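You operate a simulated robot arm through the tools that you are given. There is no shell and no other tool.

You run a simulated robot arm. Do the job below in one go: nothing can be reset, and whatever is moved stays where it is left.

## Task
Start pump forty and bring both tube levels between their two lines.
Fine: feed tap to slurry; leave it running.

Only the result counts: the job must be done as asked and must still hold three seconds after the hand-in. Knocking over, shifting, dropping, spilling or breaking anything else fails it.

## Robot
A 6-joint arm with a two-finger gripper, fixed in place. Base frame: the origin is on the floor under the middle of its stand, x ahead of it, y to its left, z up. Readings come in m, degrees, newtons and seconds.
It reaches about 1.572 m from its shoulder. Its first joint turns from -166.0 to 166.0 degrees. Payload 2.45 kg.
The TCP is the grasp point between the finger pads, 0.02 m short of the fingertips. In the tool frame z runs along the fingers and y along their closing line. The gripper opens to 0.14 m; its body begins 0.168 m behind the TCP.
Orientation is told as [roll, pitch, yaw] about the base's x, y, z axes, in that order, counted from this pose: with the fingers straight down and closing along the base's y, the tool's x points along the base's -x, its y along +y and its z along -z.

## Interface
- The arm moves only by the tool jog_arm. Its argument "targets" is text: rows parted by semicolons, each of 7 numbers parted by spaces: the shift along the tool's x, y, z in units of 40 mm (1.0 is 40 mm), then the turn, a rotation vector about the tool's x, y, z in units of 8 degrees (1.0 is 8 degrees), then the gripper command, from -1 (shut) to 1 (fully open), values between in proportion. In form: tx ty tz rx ry rz fingers; .... A call has 1 to 20 rows; each row shifts and turns the commanded pose from where the row before left it, along the tool's axes as they then stand. A call with a number of a shift or a turn outside -1 to 1 is refused whole. A row lasts 0.2 s, in which the tool goes at most 0.05 m and 8.6 degrees; a call with a longer step from one row to the next is refused whole, and so is a gripper value outside its range. Where a pose cannot be reached the arm comes as near as it can. A force on the tool above 40 N (or 10 N above the force at the start of the call, whichever is more), or a blocked arm, ends the call early, and 0.2 s more pass. The fingers move at their own pace (about 0.045 m/s each) and stop on an object; they squeeze with about 38 N. The grip force told is the motor's: it shows also when the fingers shut on nothing. Time passes only in rows, and 0.2 s behind the last, so rows that do not move let the fingers close. The reply holds the time, the measured pose of the TCP, the force on the tool along the base axes, the opening and the grip force, in the units named above and with some noise, with the torque about the TCP (base axes, N m) and any sound that the robot's microphone picked up.
- Cameras (640 x 400 px; columns grow to the right, rows downward): "scene" is fixed at [0.0594, 0.6328, 1.562]; the picture's right is [-0.71, -0.70, 0.00], its down [-0.30, 0.31, -0.90] and it looks along [0.63, -0.64, -0.43] (base axes); focal length 274 px, centre (320, 200). "wrist" rides on the gripper at [0.078, 0.011, -0.209] in the tool frame; the picture's right is [-0.14, 0.99, 0.00], its down [-0.92, -0.13, -0.37] and it looks along [-0.37, -0.05, 0.93] (tool axes); focal length 280 px, centre (320, 200). There is no depth. A picture from a camera that has moved, and an enlarged one, comes with that camera's place and axes in the base frame and with its lens. The place of the scene camera against the robot may be out by one fixed shift of up to 0.025 m in any direction.
- grab_frame(camera): a new picture of that camera. The clock stands still meanwhile.
- close_up(camera, box): a new picture of the part [left, top, right, bottom] of that camera's present view, enlarged. The clock stands still meanwhile.
- finish_job(): hands the job in; it is judged then, once.

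Nothing tells you positions but the pictures and the camera data. Unless the task says otherwise, let go and move clear before handing in.

The tools are called as name(argument=value, ...) on one line, values as JSON. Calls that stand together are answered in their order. jog_arm: Moves the arm, as the interface text tells. Its arguments: {"type":"object","properties":{"targets":{"type":"string"}},"required":["targets"]} The other tools are called the same way: grab_frame (camera) takes a picture; close_up (camera, box) takes an enlarged picture of a part of a camera's view; finish_job () hands the job in.

At the start:

```text
time_s: 0.0
tool_pos: [0.5278, -0.2029, 1.5426]
tool_rot: [0.1, 0.0, 0.1]
wrist_force: [0.6, 0.7, 0.2]
torque: [-0.01, 0.02, 0.02]
grip_width: 0.1398
finger_force: 0.0
```

scene: 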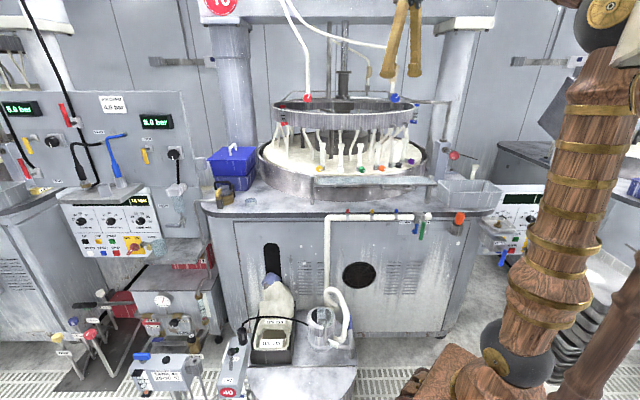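
wrist: 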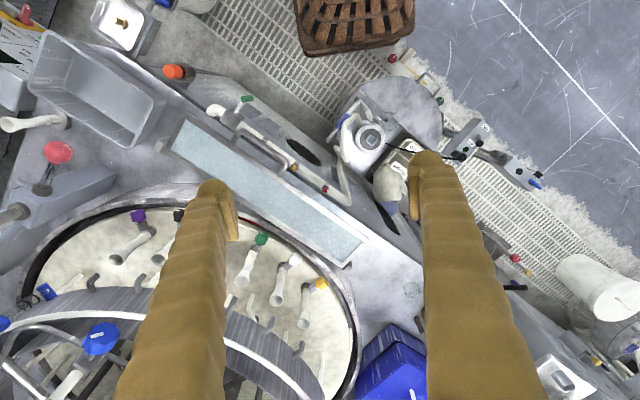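

I see a polishing/lapping machine with a pump near the floor and a box with a "40" label at bottom centre of the scene view. I'll look closer before moving anything.

close_up(camera="scene", box=[200, 260, 380, 400])

close_up(camera="scene", box=[40, 280, 240, 400])

close_up(camera="scene", box=[300, 180, 500, 300])

close_up(camera="scene", box=[0, 60, 200, 270])

close_up(camera="wrist", box=[320, 40, 560, 260])

close_up(camera="wrist", box=[160, 60, 400, 240])

```text
2.86 times, centred on (290, 330) of scene
camera zoom: at [0.0594, 0.6328, 1.562], right [-0.71, -0.7, 0.0], down [-0.3, 0.31, -0.9], along [0.63, -0.64, -0.43], focal length 782 px, centre (406, -171)
```

zoom: 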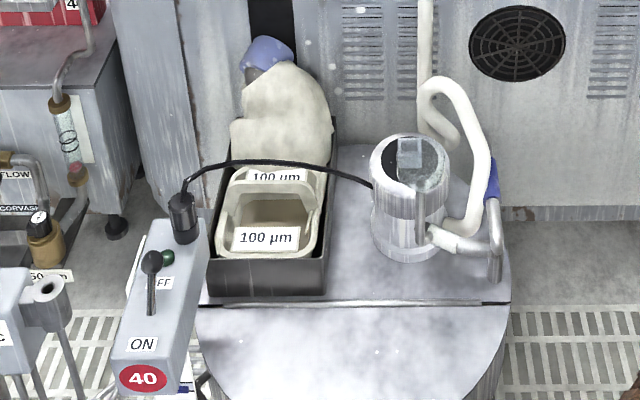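

```text
3.20 times, centred on (140, 340) of scene
camera zoom: at [0.0594, 0.6328, 1.562], right [-0.71, -0.7, 0.0], down [-0.3, 0.31, -0.9], along [0.63, -0.64, -0.43], focal length 875 px, centre (896, -248)
```

zoom: 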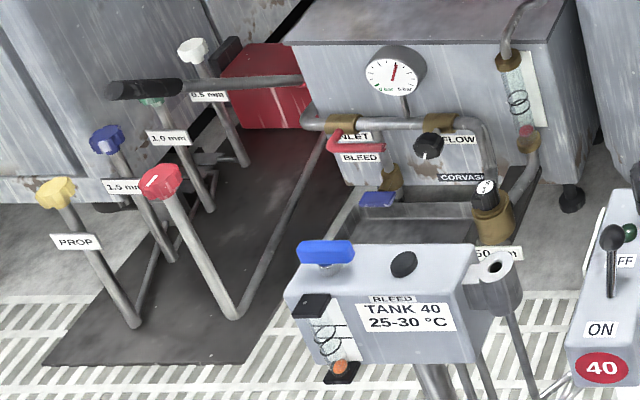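

```text
3.20 times, centred on (400, 240) of scene
camera zoom: at [0.0594, 0.6328, 1.562], right [-0.71, -0.7, 0.0], down [-0.3, 0.31, -0.9], along [0.63, -0.64, -0.43], focal length 875 px, centre (64, 72)
```

zoom: 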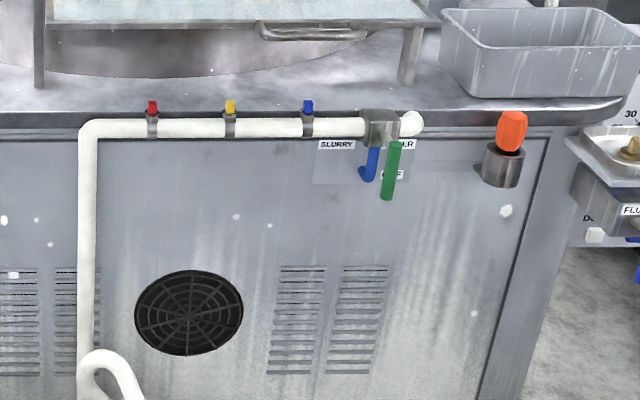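

```text
1.90 times, centred on (100, 165) of scene
camera zoom: at [0.0594, 0.6328, 1.562], right [-0.71, -0.7, 0.0], down [-0.3, 0.31, -0.9], along [0.63, -0.64, -0.43], focal length 521 px, centre (739, 267)
```

zoom: 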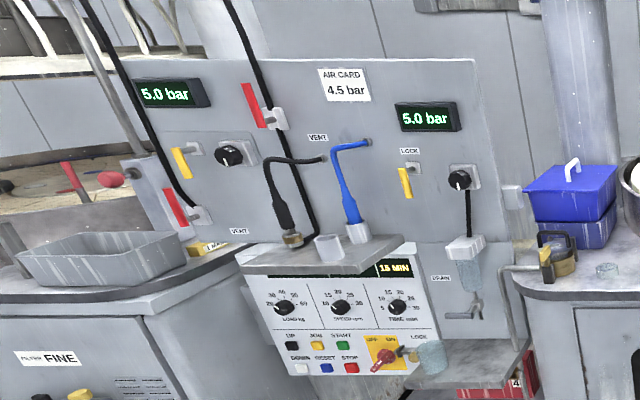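

```text
1.82 times, centred on (440, 150) of wrist
camera zoom: at [0.4501, -0.1929, 1.7514], right [0.14, 0.99, 0.0], down [0.92, -0.13, 0.37], along [0.37, -0.05, -0.93], focal length 510 px, centre (102, 291)
```

zoom: 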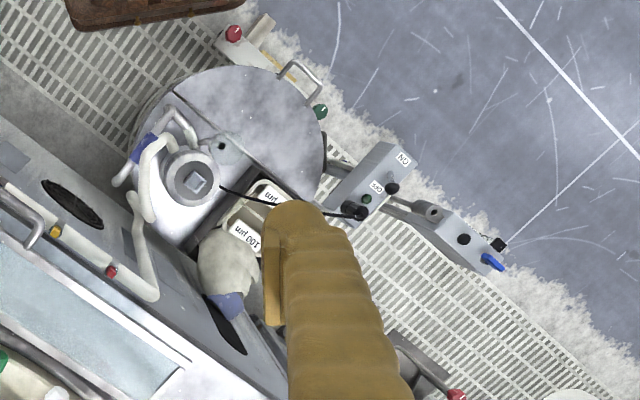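

```text
2.22 times, centred on (280, 150) of wrist
camera zoom: at [0.4501, -0.1929, 1.7514], right [0.14, 0.99, 0.0], down [0.92, -0.13, 0.37], along [0.37, -0.05, -0.93], focal length 623 px, centre (409, 311)
```

zoom: 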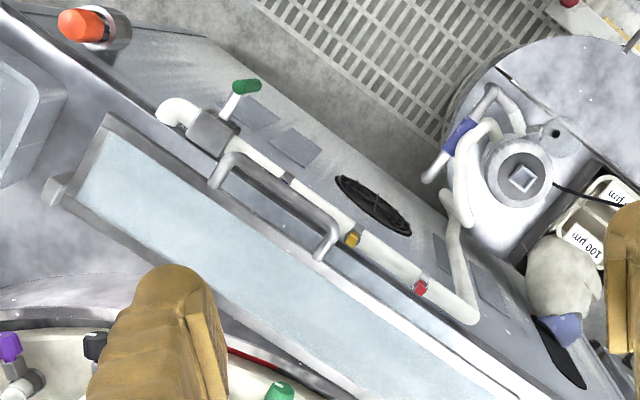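

The scene holds several machines: a box "40" with a lever, "TANK 40" with a sight tube, a feed tap on the central machine, and a "FINE" label on the left. I'll zoom in on more parts before deciding.

close_up(camera="scene", box=[0, 170, 120, 270])

close_up(camera="scene", box=[190, 0, 350, 110])

close_up(camera="scene", box=[440, 130, 560, 270])

close_up(camera="scene", box=[120, 330, 220, 400])

close_up(camera="scene", box=[120, 270, 220, 340])

close_up(camera="scene", box=[390, 205, 450, 245])

close_up(camera="scene", box=[200, 330, 270, 400])

close_up(camera="scene", box=[180, 140, 280, 230])

close_up(camera="scene", box=[260, 80, 440, 200])

close_up(camera="wrist", box=[470, 140, 640, 260])

close_up(camera="wrist", box=[480, 240, 640, 400])

close_up(camera="wrist", box=[0, 0, 200, 140])

```text
4.00 times, centred on (60, 220) of scene
camera zoom: at [0.0594, 0.6328, 1.562], right [-0.71, -0.7, 0.0], down [-0.3, 0.31, -0.9], along [0.63, -0.64, -0.43], focal length 1094 px, centre (1360, 120)
```

zoom: 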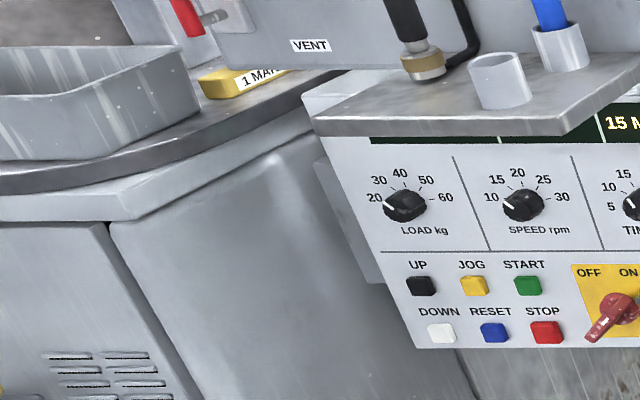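

```text
3.64 times, centred on (270, 55) of scene
camera zoom: at [0.0594, 0.6328, 1.562], right [-0.71, -0.7, 0.0], down [-0.3, 0.31, -0.9], along [0.63, -0.64, -0.43], focal length 995 px, centre (502, 727)
```

zoom: 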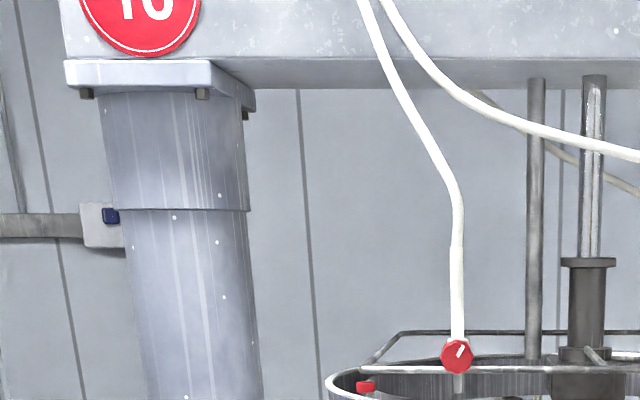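

```text
2.86 times, centred on (500, 200) of scene
camera zoom: at [0.0594, 0.6328, 1.562], right [-0.71, -0.7, 0.0], down [-0.3, 0.31, -0.9], along [0.63, -0.64, -0.43], focal length 782 px, centre (-194, 200)
```

zoom: 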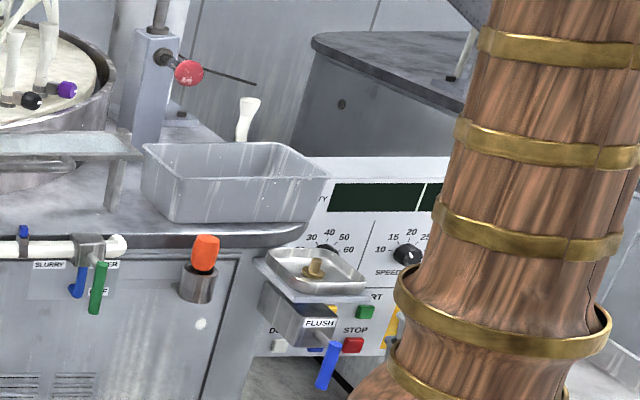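

```text
5.71 times, centred on (170, 365) of scene
camera zoom: at [0.0594, 0.6328, 1.562], right [-0.71, -0.7, 0.0], down [-0.3, 0.31, -0.9], along [0.63, -0.64, -0.43], focal length 1563 px, centre (1177, -743)
```

zoom: 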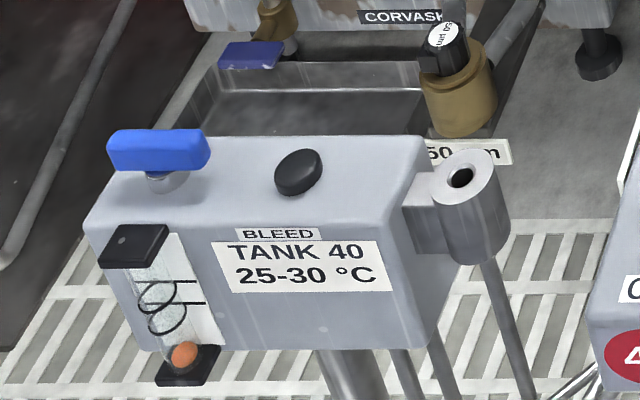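

```text
5.71 times, centred on (170, 305) of scene
camera zoom: at [0.0594, 0.6328, 1.562], right [-0.71, -0.7, 0.0], down [-0.3, 0.31, -0.9], along [0.63, -0.64, -0.43], focal length 1563 px, centre (1177, -400)
```

zoom: 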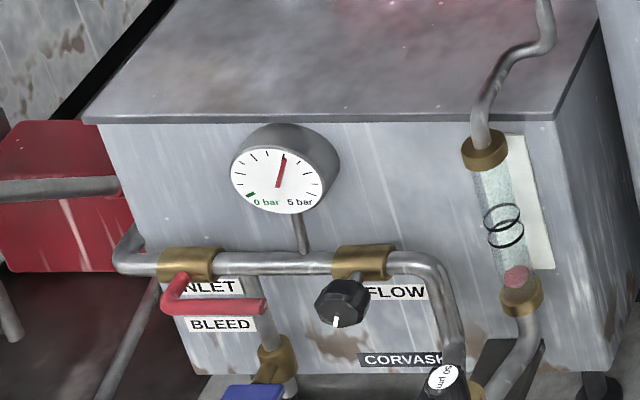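

```text
10.00 times, centred on (420, 225) of scene
camera zoom: at [0.0594, 0.6328, 1.562], right [-0.71, -0.7, 0.0], down [-0.3, 0.31, -0.9], along [0.63, -0.64, -0.43], focal length 2736 px, centre (-680, -50)
```

zoom: 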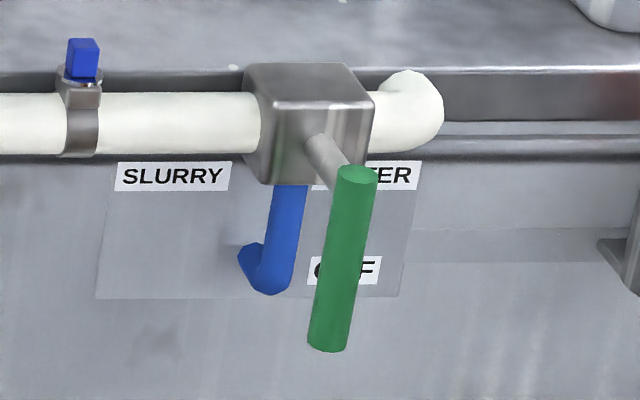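

```text
5.71 times, centred on (235, 365) of scene
camera zoom: at [0.0594, 0.6328, 1.562], right [-0.71, -0.7, 0.0], down [-0.3, 0.31, -0.9], along [0.63, -0.64, -0.43], focal length 1563 px, centre (806, -743)
```

zoom: 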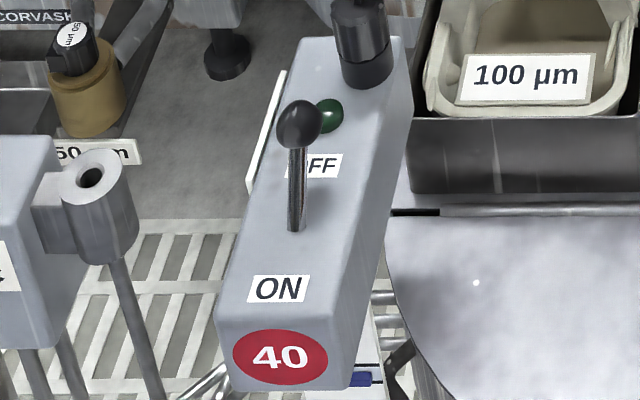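

```text
4.44 times, centred on (230, 185) of scene
camera zoom: at [0.0594, 0.6328, 1.562], right [-0.71, -0.7, 0.0], down [-0.3, 0.31, -0.9], along [0.63, -0.64, -0.43], focal length 1216 px, centre (720, 267)
```

zoom: 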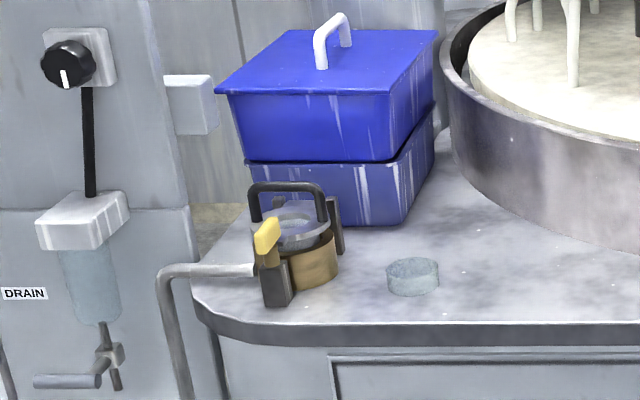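

```text
3.33 times, centred on (350, 140) of scene
camera zoom: at [0.0594, 0.6328, 1.562], right [-0.71, -0.7, 0.0], down [-0.3, 0.31, -0.9], along [0.63, -0.64, -0.43], focal length 912 px, centre (220, 400)
```

zoom: 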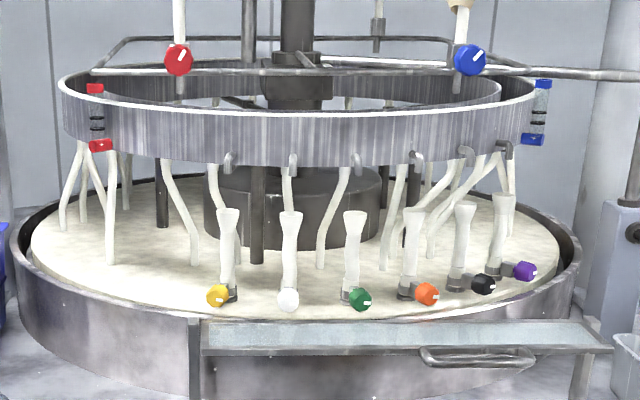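

```text
3.33 times, centred on (555, 200) of wrist
camera zoom: at [0.4501, -0.1929, 1.7514], right [0.14, 0.99, 0.0], down [0.92, -0.13, 0.37], along [0.37, -0.05, -0.93], focal length 935 px, centre (-463, 200)
```

zoom: 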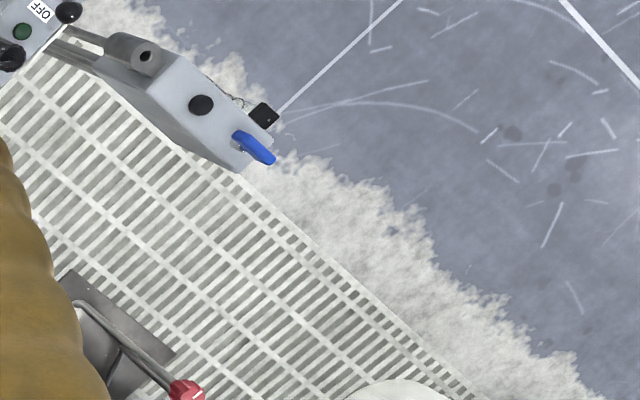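

```text
2.50 times, centred on (560, 320) of wrist
camera zoom: at [0.4501, -0.1929, 1.7514], right [0.14, 0.99, 0.0], down [0.92, -0.13, 0.37], along [0.37, -0.05, -0.93], focal length 701 px, centre (-280, -100)
```

zoom: 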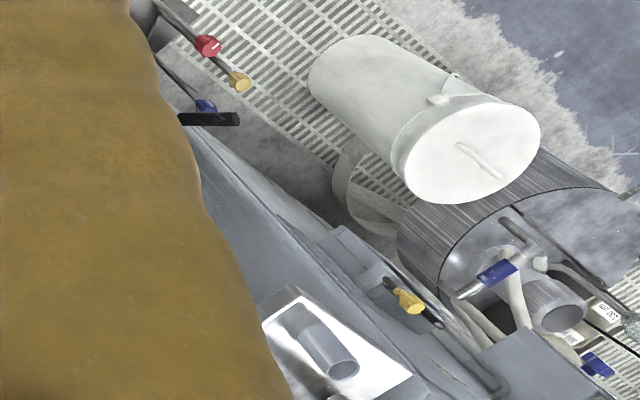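

```text
2.86 times, centred on (100, 70) of wrist
camera zoom: at [0.4501, -0.1929, 1.7514], right [0.14, 0.99, 0.0], down [0.92, -0.13, 0.37], along [0.37, -0.05, -0.93], focal length 801 px, centre (949, 571)
```

zoom: 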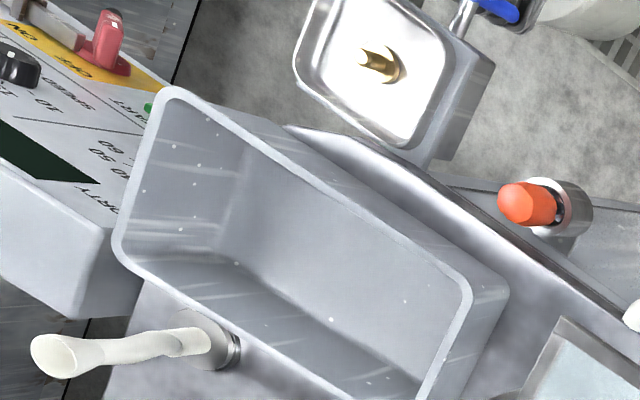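

The ring on the central machine carries two small sight tubes, red on the left and blue on the right, each with two black lines. Red and blue taps hang on the feed hoses above them. I'll zoom in on those and on the "FINE" label.

close_up(camera="scene", box=[0, 230, 60, 290])

close_up(camera="scene", box=[265, 85, 325, 135])

close_up(camera="scene", box=[380, 80, 440, 130])

close_up(camera="scene", box=[270, 0, 430, 110])

close_up(camera="wrist", box=[0, 180, 380, 400])

close_up(camera="scene", box=[440, 130, 480, 190])

```text
6.67 times, centred on (30, 260) of scene
camera zoom: at [0.0594, 0.6328, 1.562], right [-0.71, -0.7, 0.0], down [-0.3, 0.31, -0.9], along [0.63, -0.64, -0.43], focal length 1824 px, centre (2253, -200)
```

zoom: 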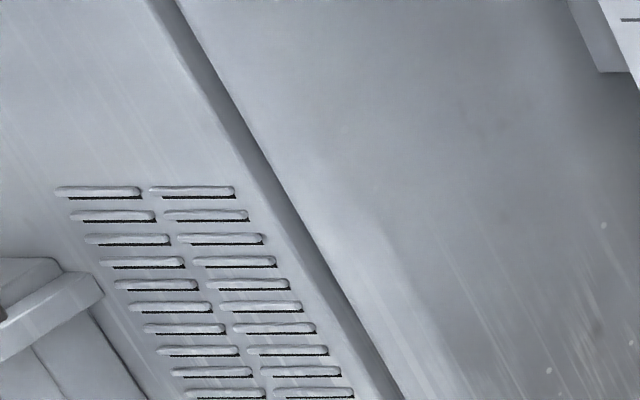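

```text
8.00 times, centred on (295, 110) of scene
camera zoom: at [0.0594, 0.6328, 1.562], right [-0.71, -0.7, 0.0], down [-0.3, 0.31, -0.9], along [0.63, -0.64, -0.43], focal length 2188 px, centre (520, 920)
```

zoom: 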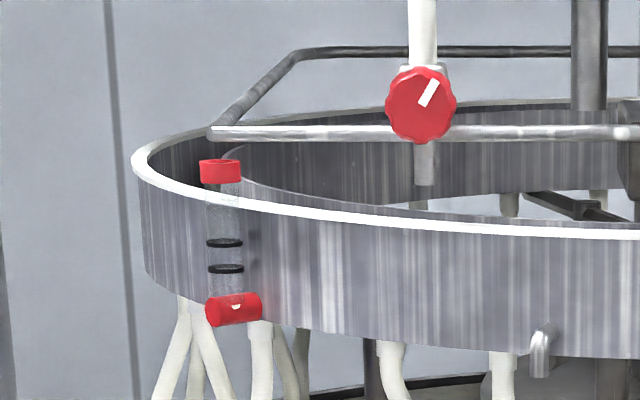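

```text
8.00 times, centred on (410, 105) of scene
camera zoom: at [0.0594, 0.6328, 1.562], right [-0.71, -0.7, 0.0], down [-0.3, 0.31, -0.9], along [0.63, -0.64, -0.43], focal length 2188 px, centre (-400, 960)
```

zoom: 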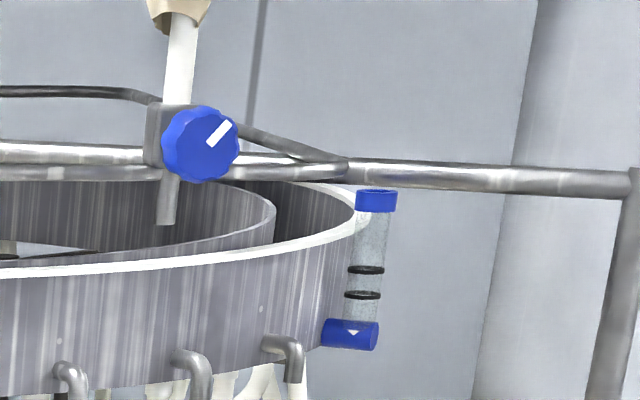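

```text
3.64 times, centred on (350, 55) of scene
camera zoom: at [0.0594, 0.6328, 1.562], right [-0.71, -0.7, 0.0], down [-0.3, 0.31, -0.9], along [0.63, -0.64, -0.43], focal length 995 px, centre (211, 727)
```

zoom: 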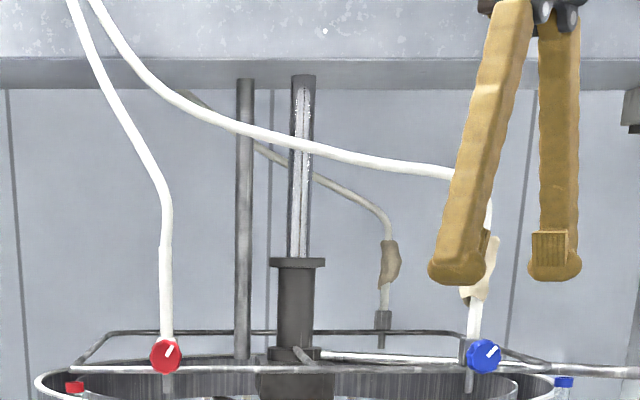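

```text
1.68 times, centred on (190, 290) of wrist
camera zoom: at [0.4501, -0.1929, 1.7514], right [0.14, 0.99, 0.0], down [0.92, -0.13, 0.37], along [0.37, -0.05, -0.93], focal length 472 px, centre (539, 48)
```

zoom: 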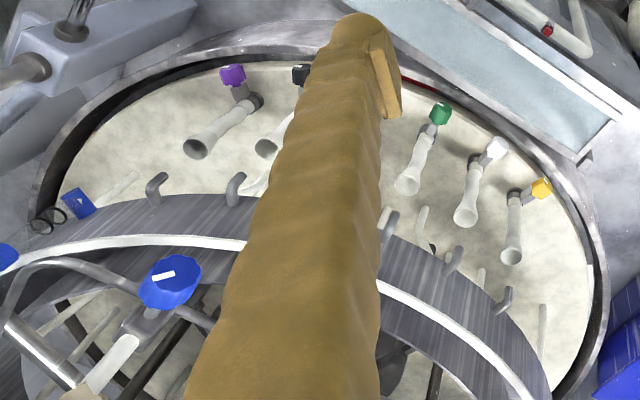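

```text
6.67 times, centred on (460, 160) of scene
camera zoom: at [0.0594, 0.6328, 1.562], right [-0.71, -0.7, 0.0], down [-0.3, 0.31, -0.9], along [0.63, -0.64, -0.43], focal length 1824 px, centre (-613, 467)
```

zoom: 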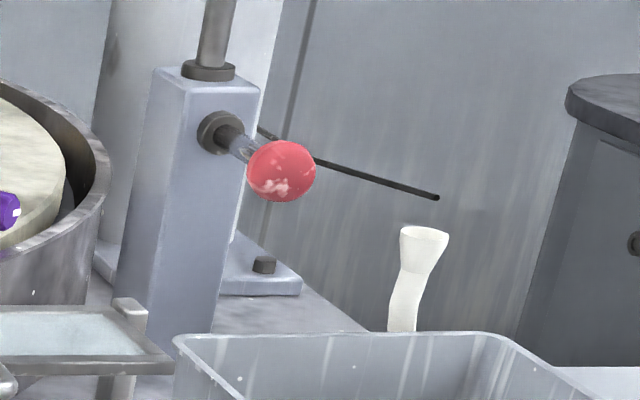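

The close-ups can reach past the frame edge, so I'll use that to look at the left machine, the round sign at the top and the right side.

close_up(camera="scene", box=[0, 0, 10, 400])

close_up(camera="scene", box=[630, 0, 640, 400])

close_up(camera="scene", box=[0, 0, 640, 10])

close_up(camera="scene", box=[0, 390, 640, 400])

close_up(camera="wrist", box=[630, 0, 640, 400])

close_up(camera="wrist", box=[0, 0, 10, 400])

close_up(camera="wrist", box=[0, 390, 640, 400])

```text
1.00 times, centred on (5, 200) of scene (not enlarged: the box is as wide or as high as the picture)
camera zoom: at [0.0594, 0.6328, 1.562], right [-0.71, -0.7, 0.0], down [-0.3, 0.31, -0.9], along [0.63, -0.64, -0.43], focal length 274 px, centre (635, 200)
```

zoom: 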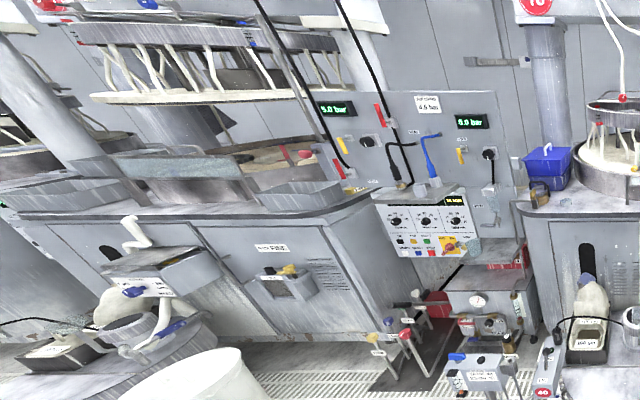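

```text
1.00 times, centred on (635, 200) of scene (not enlarged: the box is as wide or as high as the picture)
camera zoom: at [0.0594, 0.6328, 1.562], right [-0.71, -0.7, 0.0], down [-0.3, 0.31, -0.9], along [0.63, -0.64, -0.43], focal length 274 px, centre (5, 200)
```

zoom: 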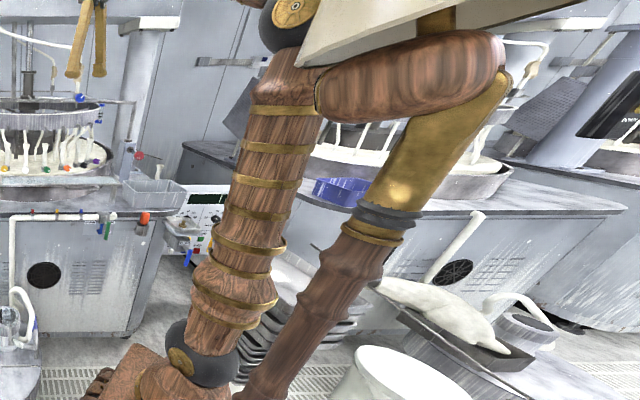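

```text
1.00 times, centred on (320, 5) of scene (not enlarged: the box is as wide or as high as the picture)
camera zoom: at [0.0594, 0.6328, 1.562], right [-0.71, -0.7, 0.0], down [-0.3, 0.31, -0.9], along [0.63, -0.64, -0.43], focal length 274 px, centre (320, 395)
```

zoom: 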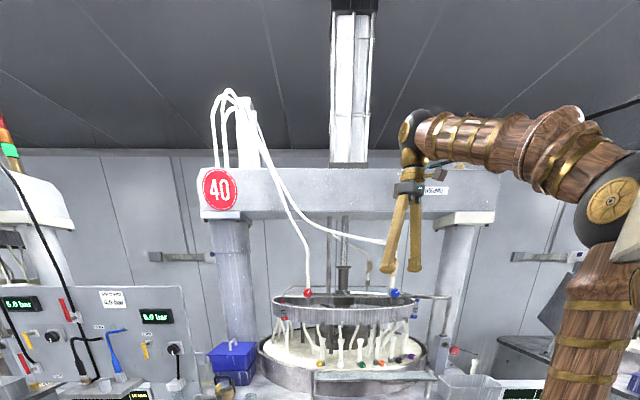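

```text
1.00 times, centred on (320, 395) of scene (not enlarged: the box is as wide or as high as the picture)
camera zoom: at [0.0594, 0.6328, 1.562], right [-0.71, -0.7, 0.0], down [-0.3, 0.31, -0.9], along [0.63, -0.64, -0.43], focal length 274 px, centre (320, 5)
```

zoom: 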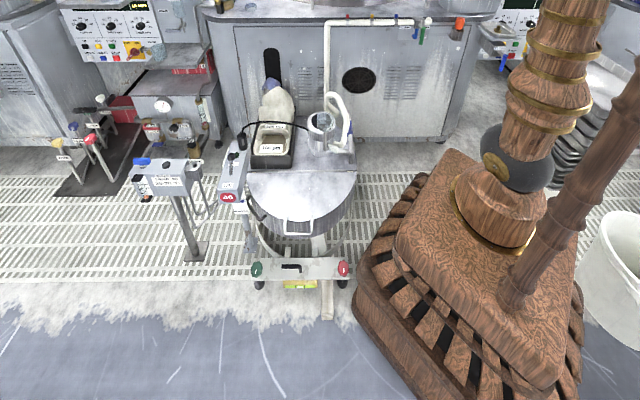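

```text
1.00 times, centred on (635, 200) of wrist (not enlarged: the box is as wide or as high as the picture)
camera zoom: at [0.4501, -0.1929, 1.7514], right [0.14, 0.99, 0.0], down [0.92, -0.13, 0.37], along [0.37, -0.05, -0.93], focal length 280 px, centre (5, 200)
```

zoom: 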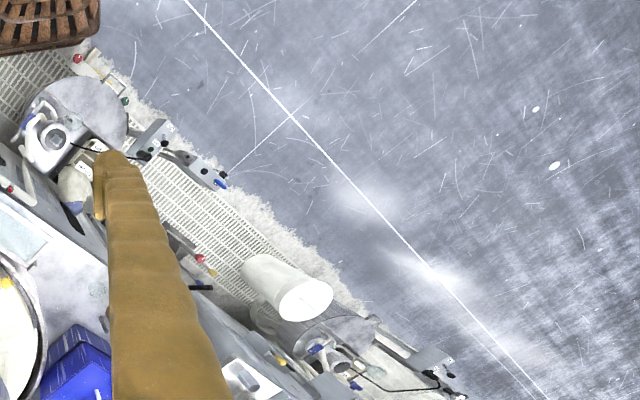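

```text
1.00 times, centred on (5, 200) of wrist (not enlarged: the box is as wide or as high as the picture)
camera zoom: at [0.4501, -0.1929, 1.7514], right [0.14, 0.99, 0.0], down [0.92, -0.13, 0.37], along [0.37, -0.05, -0.93], focal length 280 px, centre (635, 200)
```

zoom: 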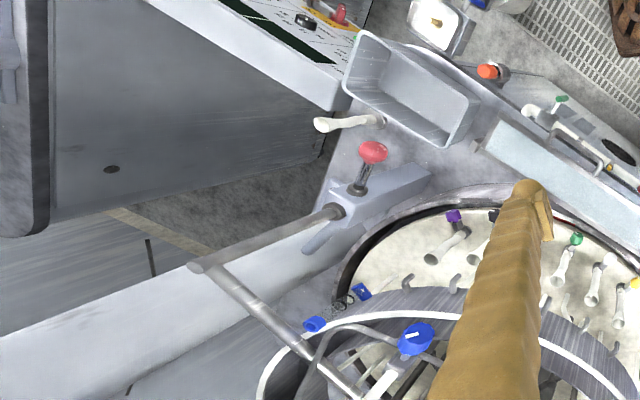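

```text
1.00 times, centred on (320, 395) of wrist (not enlarged: the box is as wide or as high as the picture)
camera zoom: at [0.4501, -0.1929, 1.7514], right [0.14, 0.99, 0.0], down [0.92, -0.13, 0.37], along [0.37, -0.05, -0.93], focal length 280 px, centre (320, 5)
```

zoom: 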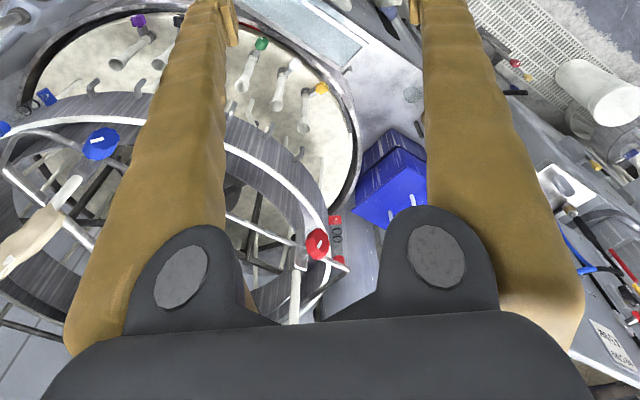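

The central machine carries the round "40" sign, so pump 40 and the levers in front of it belong to it. I'll read the small notes on the beam and the FINE label.

close_up(camera="scene", box=[400, 0, 470, 4])

close_up(camera="scene", box=[0, 210, 4, 290])

close_up(camera="scene", box=[0, 250, 4, 400])

close_up(camera="scene", box=[120, 390, 400, 400])

close_up(camera="scene", box=[0, 0, 4, 200])

close_up(camera="scene", box=[180, 0, 340, 4])

close_up(camera="scene", box=[320, 280, 360, 350])

close_up(camera="scene", box=[300, 205, 420, 230])

```text
9.14 times, centred on (435, 2) of scene
camera zoom: at [0.0594, 0.6328, 1.562], right [-0.71, -0.7, 0.0], down [-0.3, 0.31, -0.9], along [0.63, -0.64, -0.43], focal length 2501 px, centre (-731, 2010)
```

zoom: 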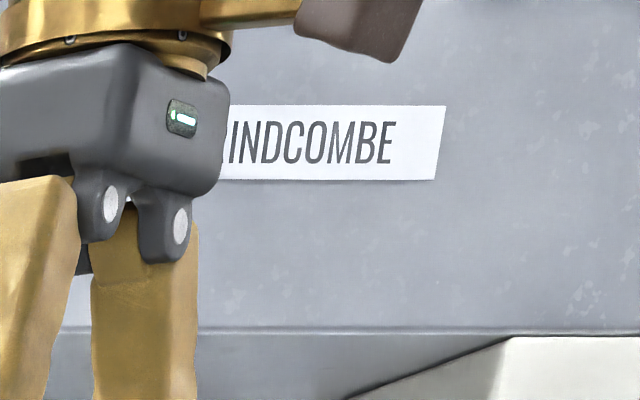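

```text
5.00 times, centred on (2, 250) of scene
camera zoom: at [0.0594, 0.6328, 1.562], right [-0.71, -0.7, 0.0], down [-0.3, 0.31, -0.9], along [0.63, -0.64, -0.43], focal length 1368 px, centre (1910, -50)
```

zoom: 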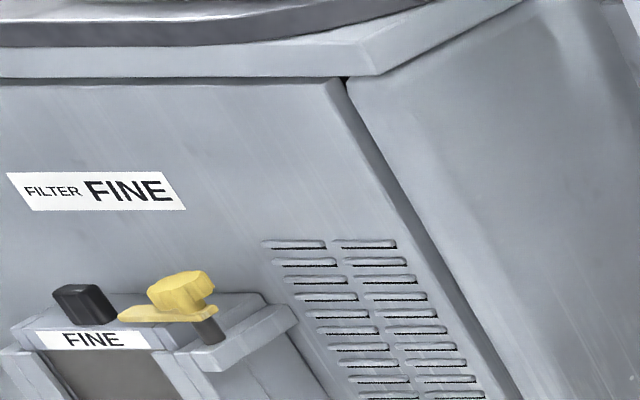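

```text
2.67 times, centred on (2, 325) of scene
camera zoom: at [0.0594, 0.6328, 1.562], right [-0.71, -0.7, 0.0], down [-0.3, 0.31, -0.9], along [0.63, -0.64, -0.43], focal length 730 px, centre (1168, -133)
```

zoom: 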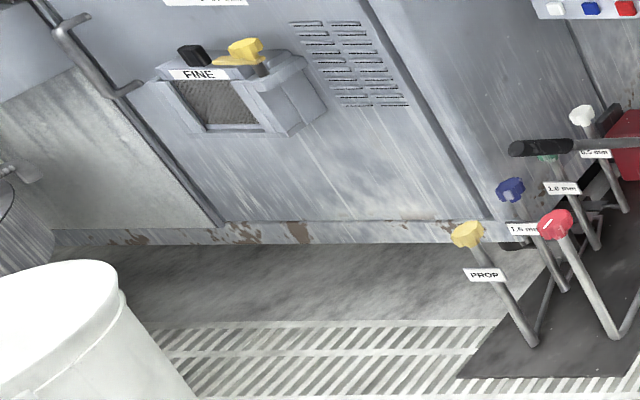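

```text
2.29 times, centred on (260, 395) of scene
camera zoom: at [0.0594, 0.6328, 1.562], right [-0.71, -0.7, 0.0], down [-0.3, 0.31, -0.9], along [0.63, -0.64, -0.43], focal length 625 px, centre (457, -246)
```

zoom: 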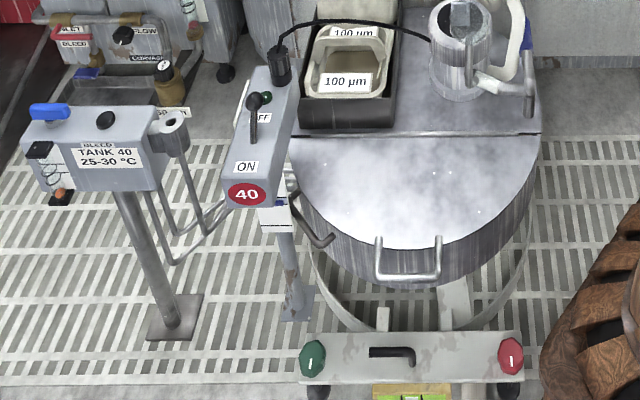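

```text
2.00 times, centred on (2, 100) of scene
camera zoom: at [0.0594, 0.6328, 1.562], right [-0.71, -0.7, 0.0], down [-0.3, 0.31, -0.9], along [0.63, -0.64, -0.43], focal length 547 px, centre (956, 400)
```

zoom: 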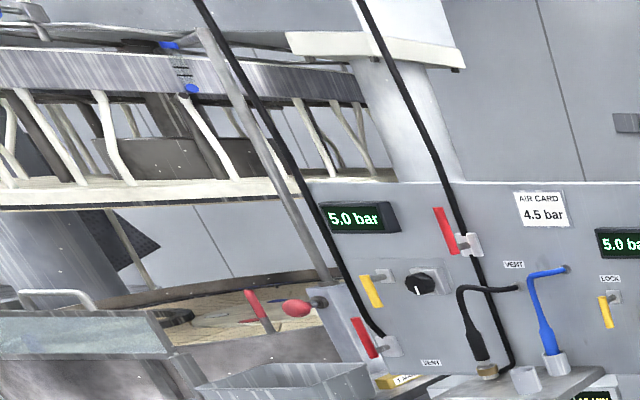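

```text
4.00 times, centred on (260, 2) of scene
camera zoom: at [0.0594, 0.6328, 1.562], right [-0.71, -0.7, 0.0], down [-0.3, 0.31, -0.9], along [0.63, -0.64, -0.43], focal length 1094 px, centre (560, 992)
```

zoom: 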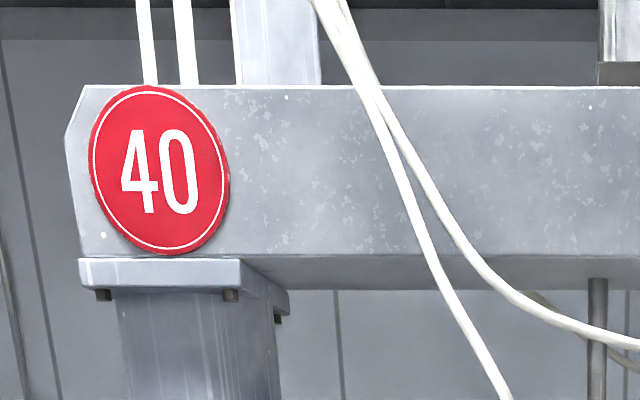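

```text
5.71 times, centred on (340, 315) of scene
camera zoom: at [0.0594, 0.6328, 1.562], right [-0.71, -0.7, 0.0], down [-0.3, 0.31, -0.9], along [0.63, -0.64, -0.43], focal length 1563 px, centre (206, -457)
```

zoom: 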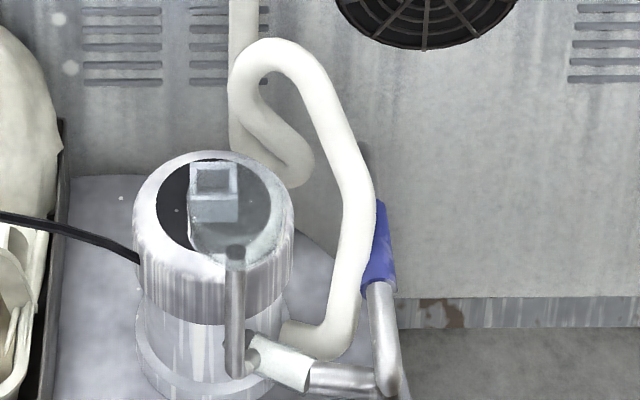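

```text
5.33 times, centred on (360, 218) of scene
camera zoom: at [0.0594, 0.6328, 1.562], right [-0.71, -0.7, 0.0], down [-0.3, 0.31, -0.9], along [0.63, -0.64, -0.43], focal length 1459 px, centre (107, 107)
```

zoom: 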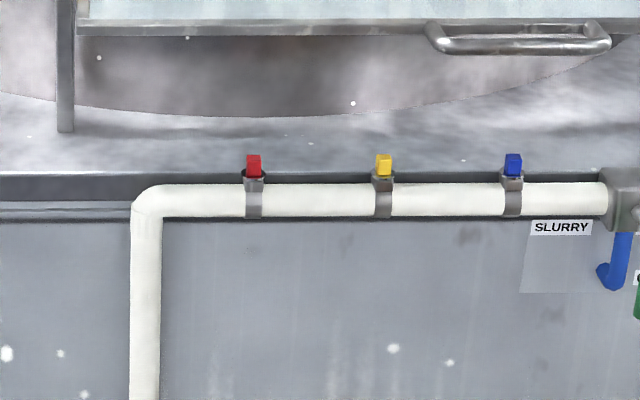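

The job looks like this: green tap lever from OFF (down) to SLURRY (left), pump lever near [0.74, 0.40, 0.65] to ON, then trim the red and blue hose knobs. I'll inspect the tubes and knobs at high zoom first.

close_up(camera="scene", box=[272, 94, 300, 112])

close_up(camera="scene", box=[272, 108, 300, 126])

close_up(camera="scene", box=[402, 100, 434, 120])

close_up(camera="scene", box=[296, 86, 322, 104])

close_up(camera="scene", box=[382, 86, 408, 104])

close_up(camera="wrist", box=[0, 280, 160, 380])

close_up(camera="wrist", box=[220, 380, 420, 400])

close_up(camera="wrist", box=[470, 90, 560, 150])

```text
16.00 times, centred on (286, 103) of scene
camera zoom: at [0.0594, 0.6328, 1.562], right [-0.71, -0.7, 0.0], down [-0.3, 0.31, -0.9], along [0.63, -0.64, -0.43], focal length 4377 px, centre (864, 1752)
```

zoom: 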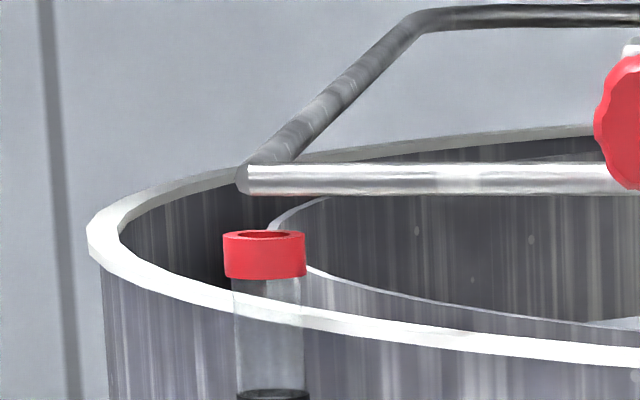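

```text
16.00 times, centred on (286, 117) of scene
camera zoom: at [0.0594, 0.6328, 1.562], right [-0.71, -0.7, 0.0], down [-0.3, 0.31, -0.9], along [0.63, -0.64, -0.43], focal length 4377 px, centre (864, 1528)
```

zoom: 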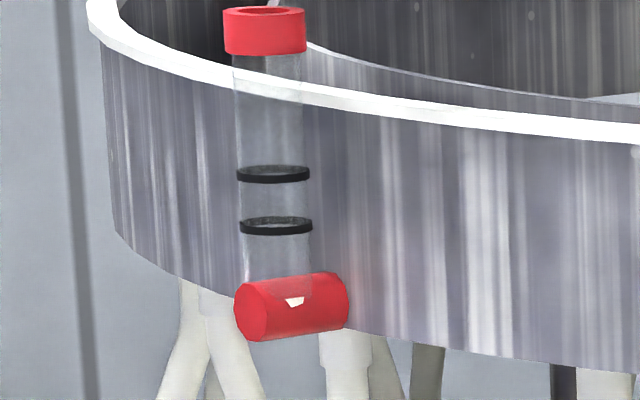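

```text
16.00 times, centred on (418, 110) of scene
camera zoom: at [0.0594, 0.6328, 1.562], right [-0.71, -0.7, 0.0], down [-0.3, 0.31, -0.9], along [0.63, -0.64, -0.43], focal length 4377 px, centre (-1248, 1640)
```

zoom: 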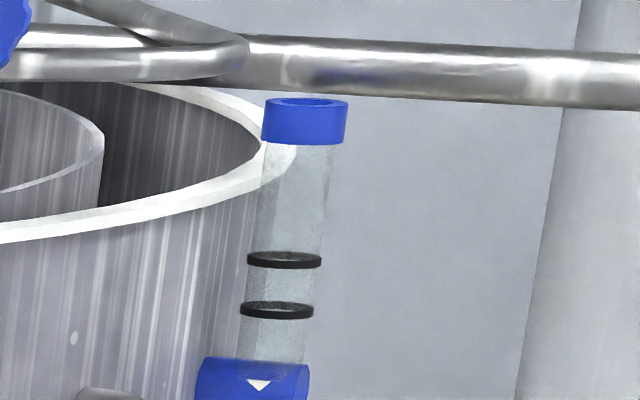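

```text
16.00 times, centred on (309, 95) of scene
camera zoom: at [0.0594, 0.6328, 1.562], right [-0.71, -0.7, 0.0], down [-0.3, 0.31, -0.9], along [0.63, -0.64, -0.43], focal length 4377 px, centre (496, 1880)
```

zoom: 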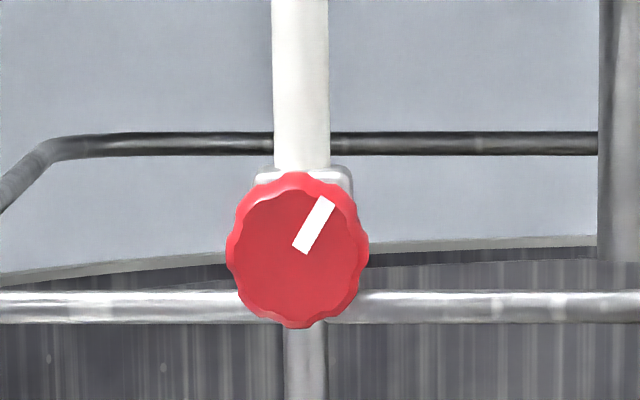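

```text
16.00 times, centred on (395, 95) of scene
camera zoom: at [0.0594, 0.6328, 1.562], right [-0.71, -0.7, 0.0], down [-0.3, 0.31, -0.9], along [0.63, -0.64, -0.43], focal length 4377 px, centre (-880, 1880)
```

zoom: 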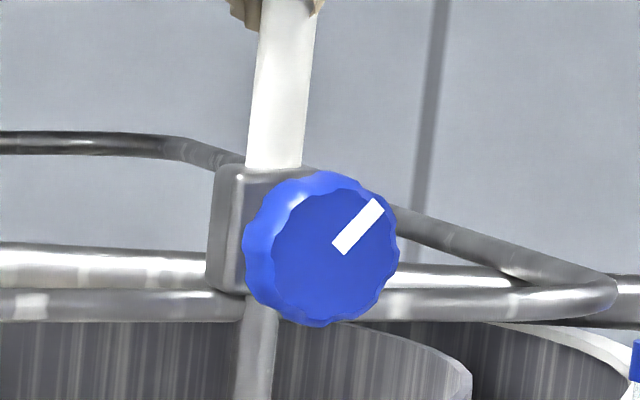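

```text
4.00 times, centred on (80, 330) of wrist
camera zoom: at [0.4501, -0.1929, 1.7514], right [0.14, 0.99, 0.0], down [0.92, -0.13, 0.37], along [0.37, -0.05, -0.93], focal length 1122 px, centre (1280, -320)
```

zoom: 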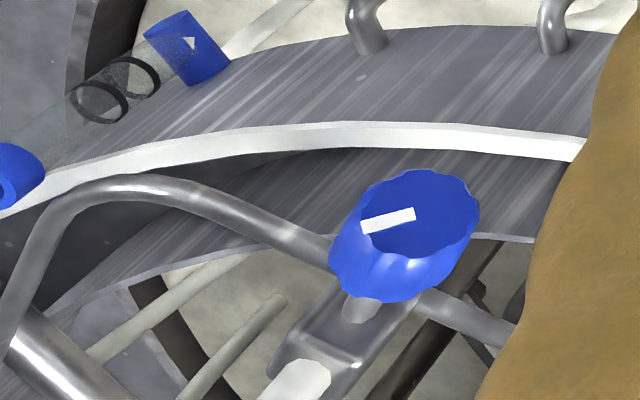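

```text
3.20 times, centred on (320, 390) of wrist
camera zoom: at [0.4501, -0.1929, 1.7514], right [0.14, 0.99, 0.0], down [0.92, -0.13, 0.37], along [0.37, -0.05, -0.93], focal length 897 px, centre (320, -408)
```

zoom: 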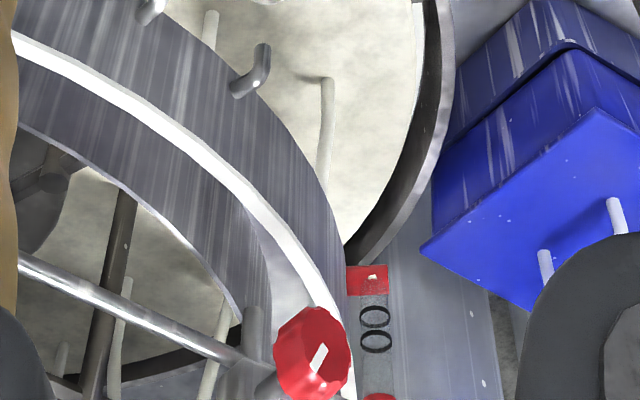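

```text
6.67 times, centred on (515, 120) of wrist
camera zoom: at [0.4501, -0.1929, 1.7514], right [0.14, 0.99, 0.0], down [0.92, -0.13, 0.37], along [0.37, -0.05, -0.93], focal length 1869 px, centre (-980, 733)
```

zoom: 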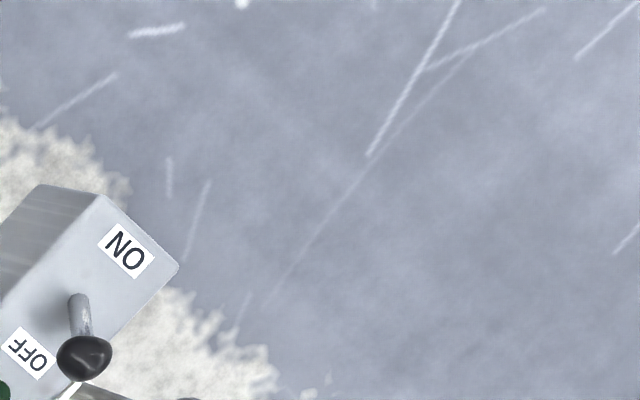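

The machine's front runs along about [0.71, 0.70, 0]. The tap lever hangs at about [0.45, -0.39], z 0.88–0.975, and the pump lever is at [0.74, 0.40, 0.65]. I'll first turn the hand square to the machine and shut the fingers, then move to a hover in front of the tap for a closer look.

jog_arm(targets="0 0 0 0 0 0.94 -1; 0 0 0 0 0 0.94 -1; 0 0 0 0 0 0.94 -1; 0 0 0 0 0 0.94 -1; 0 0 0 0 0 0.94 -1; 0 0 0 0 0 0.95 -1; 0.19 -0.3 0.3 0 0 0 -1; 0.19 -0.65 0.7 0 0 0 -1; 0.19 -0.65 0.7 0 0 0 -1; 0.19 -0.65 0.7 0 0 0 -1; 0.19 -0.65 0.7 0 0 0 -1")

grab_frame(camera="scene")

grab_frame(camera="wrist")

```text
time_s: 2.6
tool_pos: [0.4515, -0.2818, 1.3769]
tool_rot: [-1.0, 4.8, -45.2]
wrist_force: [0.3, -0.6, -0.6]
torque: [0.02, 0.02, 0.02]
grip_width: 0.0
finger_force: 28.8
stopped in row 11: the arm was blocked; the commanded pose is now the measured one
```

```text
taken
```

scene: 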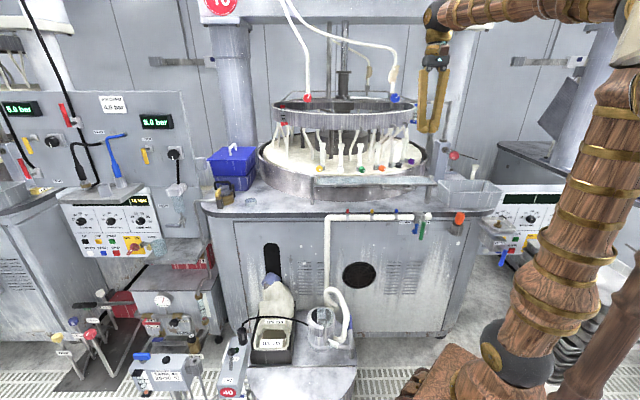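

```text
taken
camera wrist: at [0.4186, -0.228, 1.5924], right [0.8, 0.6, -0.03], down [0.58, -0.76, 0.29], along [0.15, -0.25, -0.96], focal length 280 px, centre (320, 200)
```

wrist: 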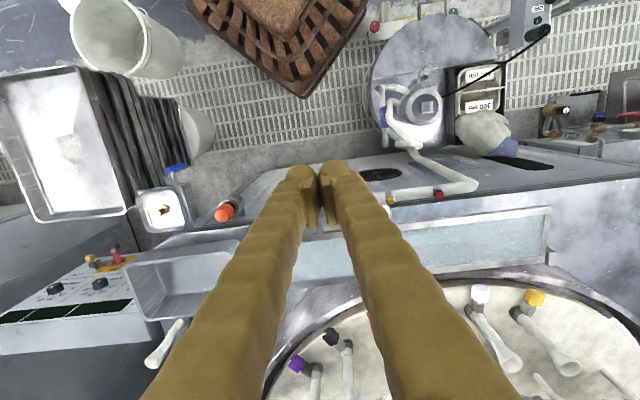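

The arm was blocked in row 11 with the hand at [0.45, -0.28, 1.38]. I'll check what it met before moving again.

close_up(camera="scene", box=[630, 0, 640, 400])

close_up(camera="scene", box=[0, 0, 640, 2])

close_up(camera="scene", box=[636, 0, 640, 4])

close_up(camera="scene", box=[240, 0, 640, 1])

```text
1.00 times, centred on (635, 200) of scene (not enlarged: the box is as wide or as high as the picture)
camera zoom: at [0.0594, 0.6328, 1.562], right [-0.71, -0.7, 0.0], down [-0.3, 0.31, -0.9], along [0.63, -0.64, -0.43], focal length 274 px, centre (5, 200)
```

zoom: 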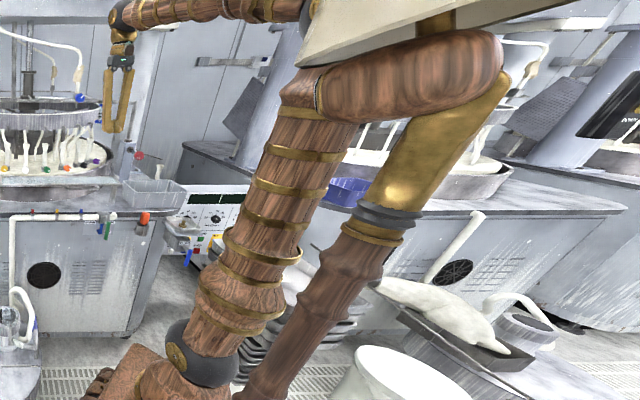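

```text
1.00 times, centred on (320, 1) of scene (not enlarged: the box is as wide or as high as the picture)
camera zoom: at [0.0594, 0.6328, 1.562], right [-0.71, -0.7, 0.0], down [-0.3, 0.31, -0.9], along [0.63, -0.64, -0.43], focal length 274 px, centre (320, 399)
```

zoom: 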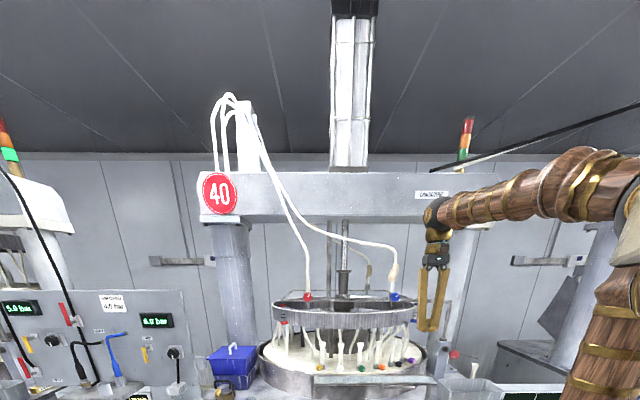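

```text
16.00 times, centred on (638, 2) of scene
camera zoom: at [0.0594, 0.6328, 1.562], right [-0.71, -0.7, 0.0], down [-0.3, 0.31, -0.9], along [0.63, -0.64, -0.43], focal length 4377 px, centre (-4768, 3368)
```

zoom: 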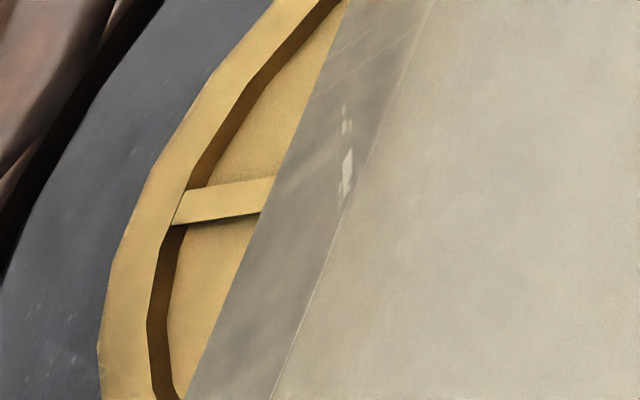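

```text
1.60 times, centred on (440, 0) of scene
camera zoom: at [0.0594, 0.6328, 1.562], right [-0.71, -0.7, 0.0], down [-0.3, 0.31, -0.9], along [0.63, -0.64, -0.43], focal length 438 px, centre (128, 519)
```

zoom: 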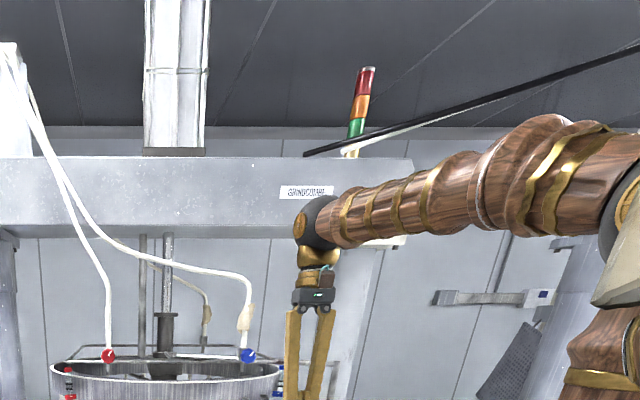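

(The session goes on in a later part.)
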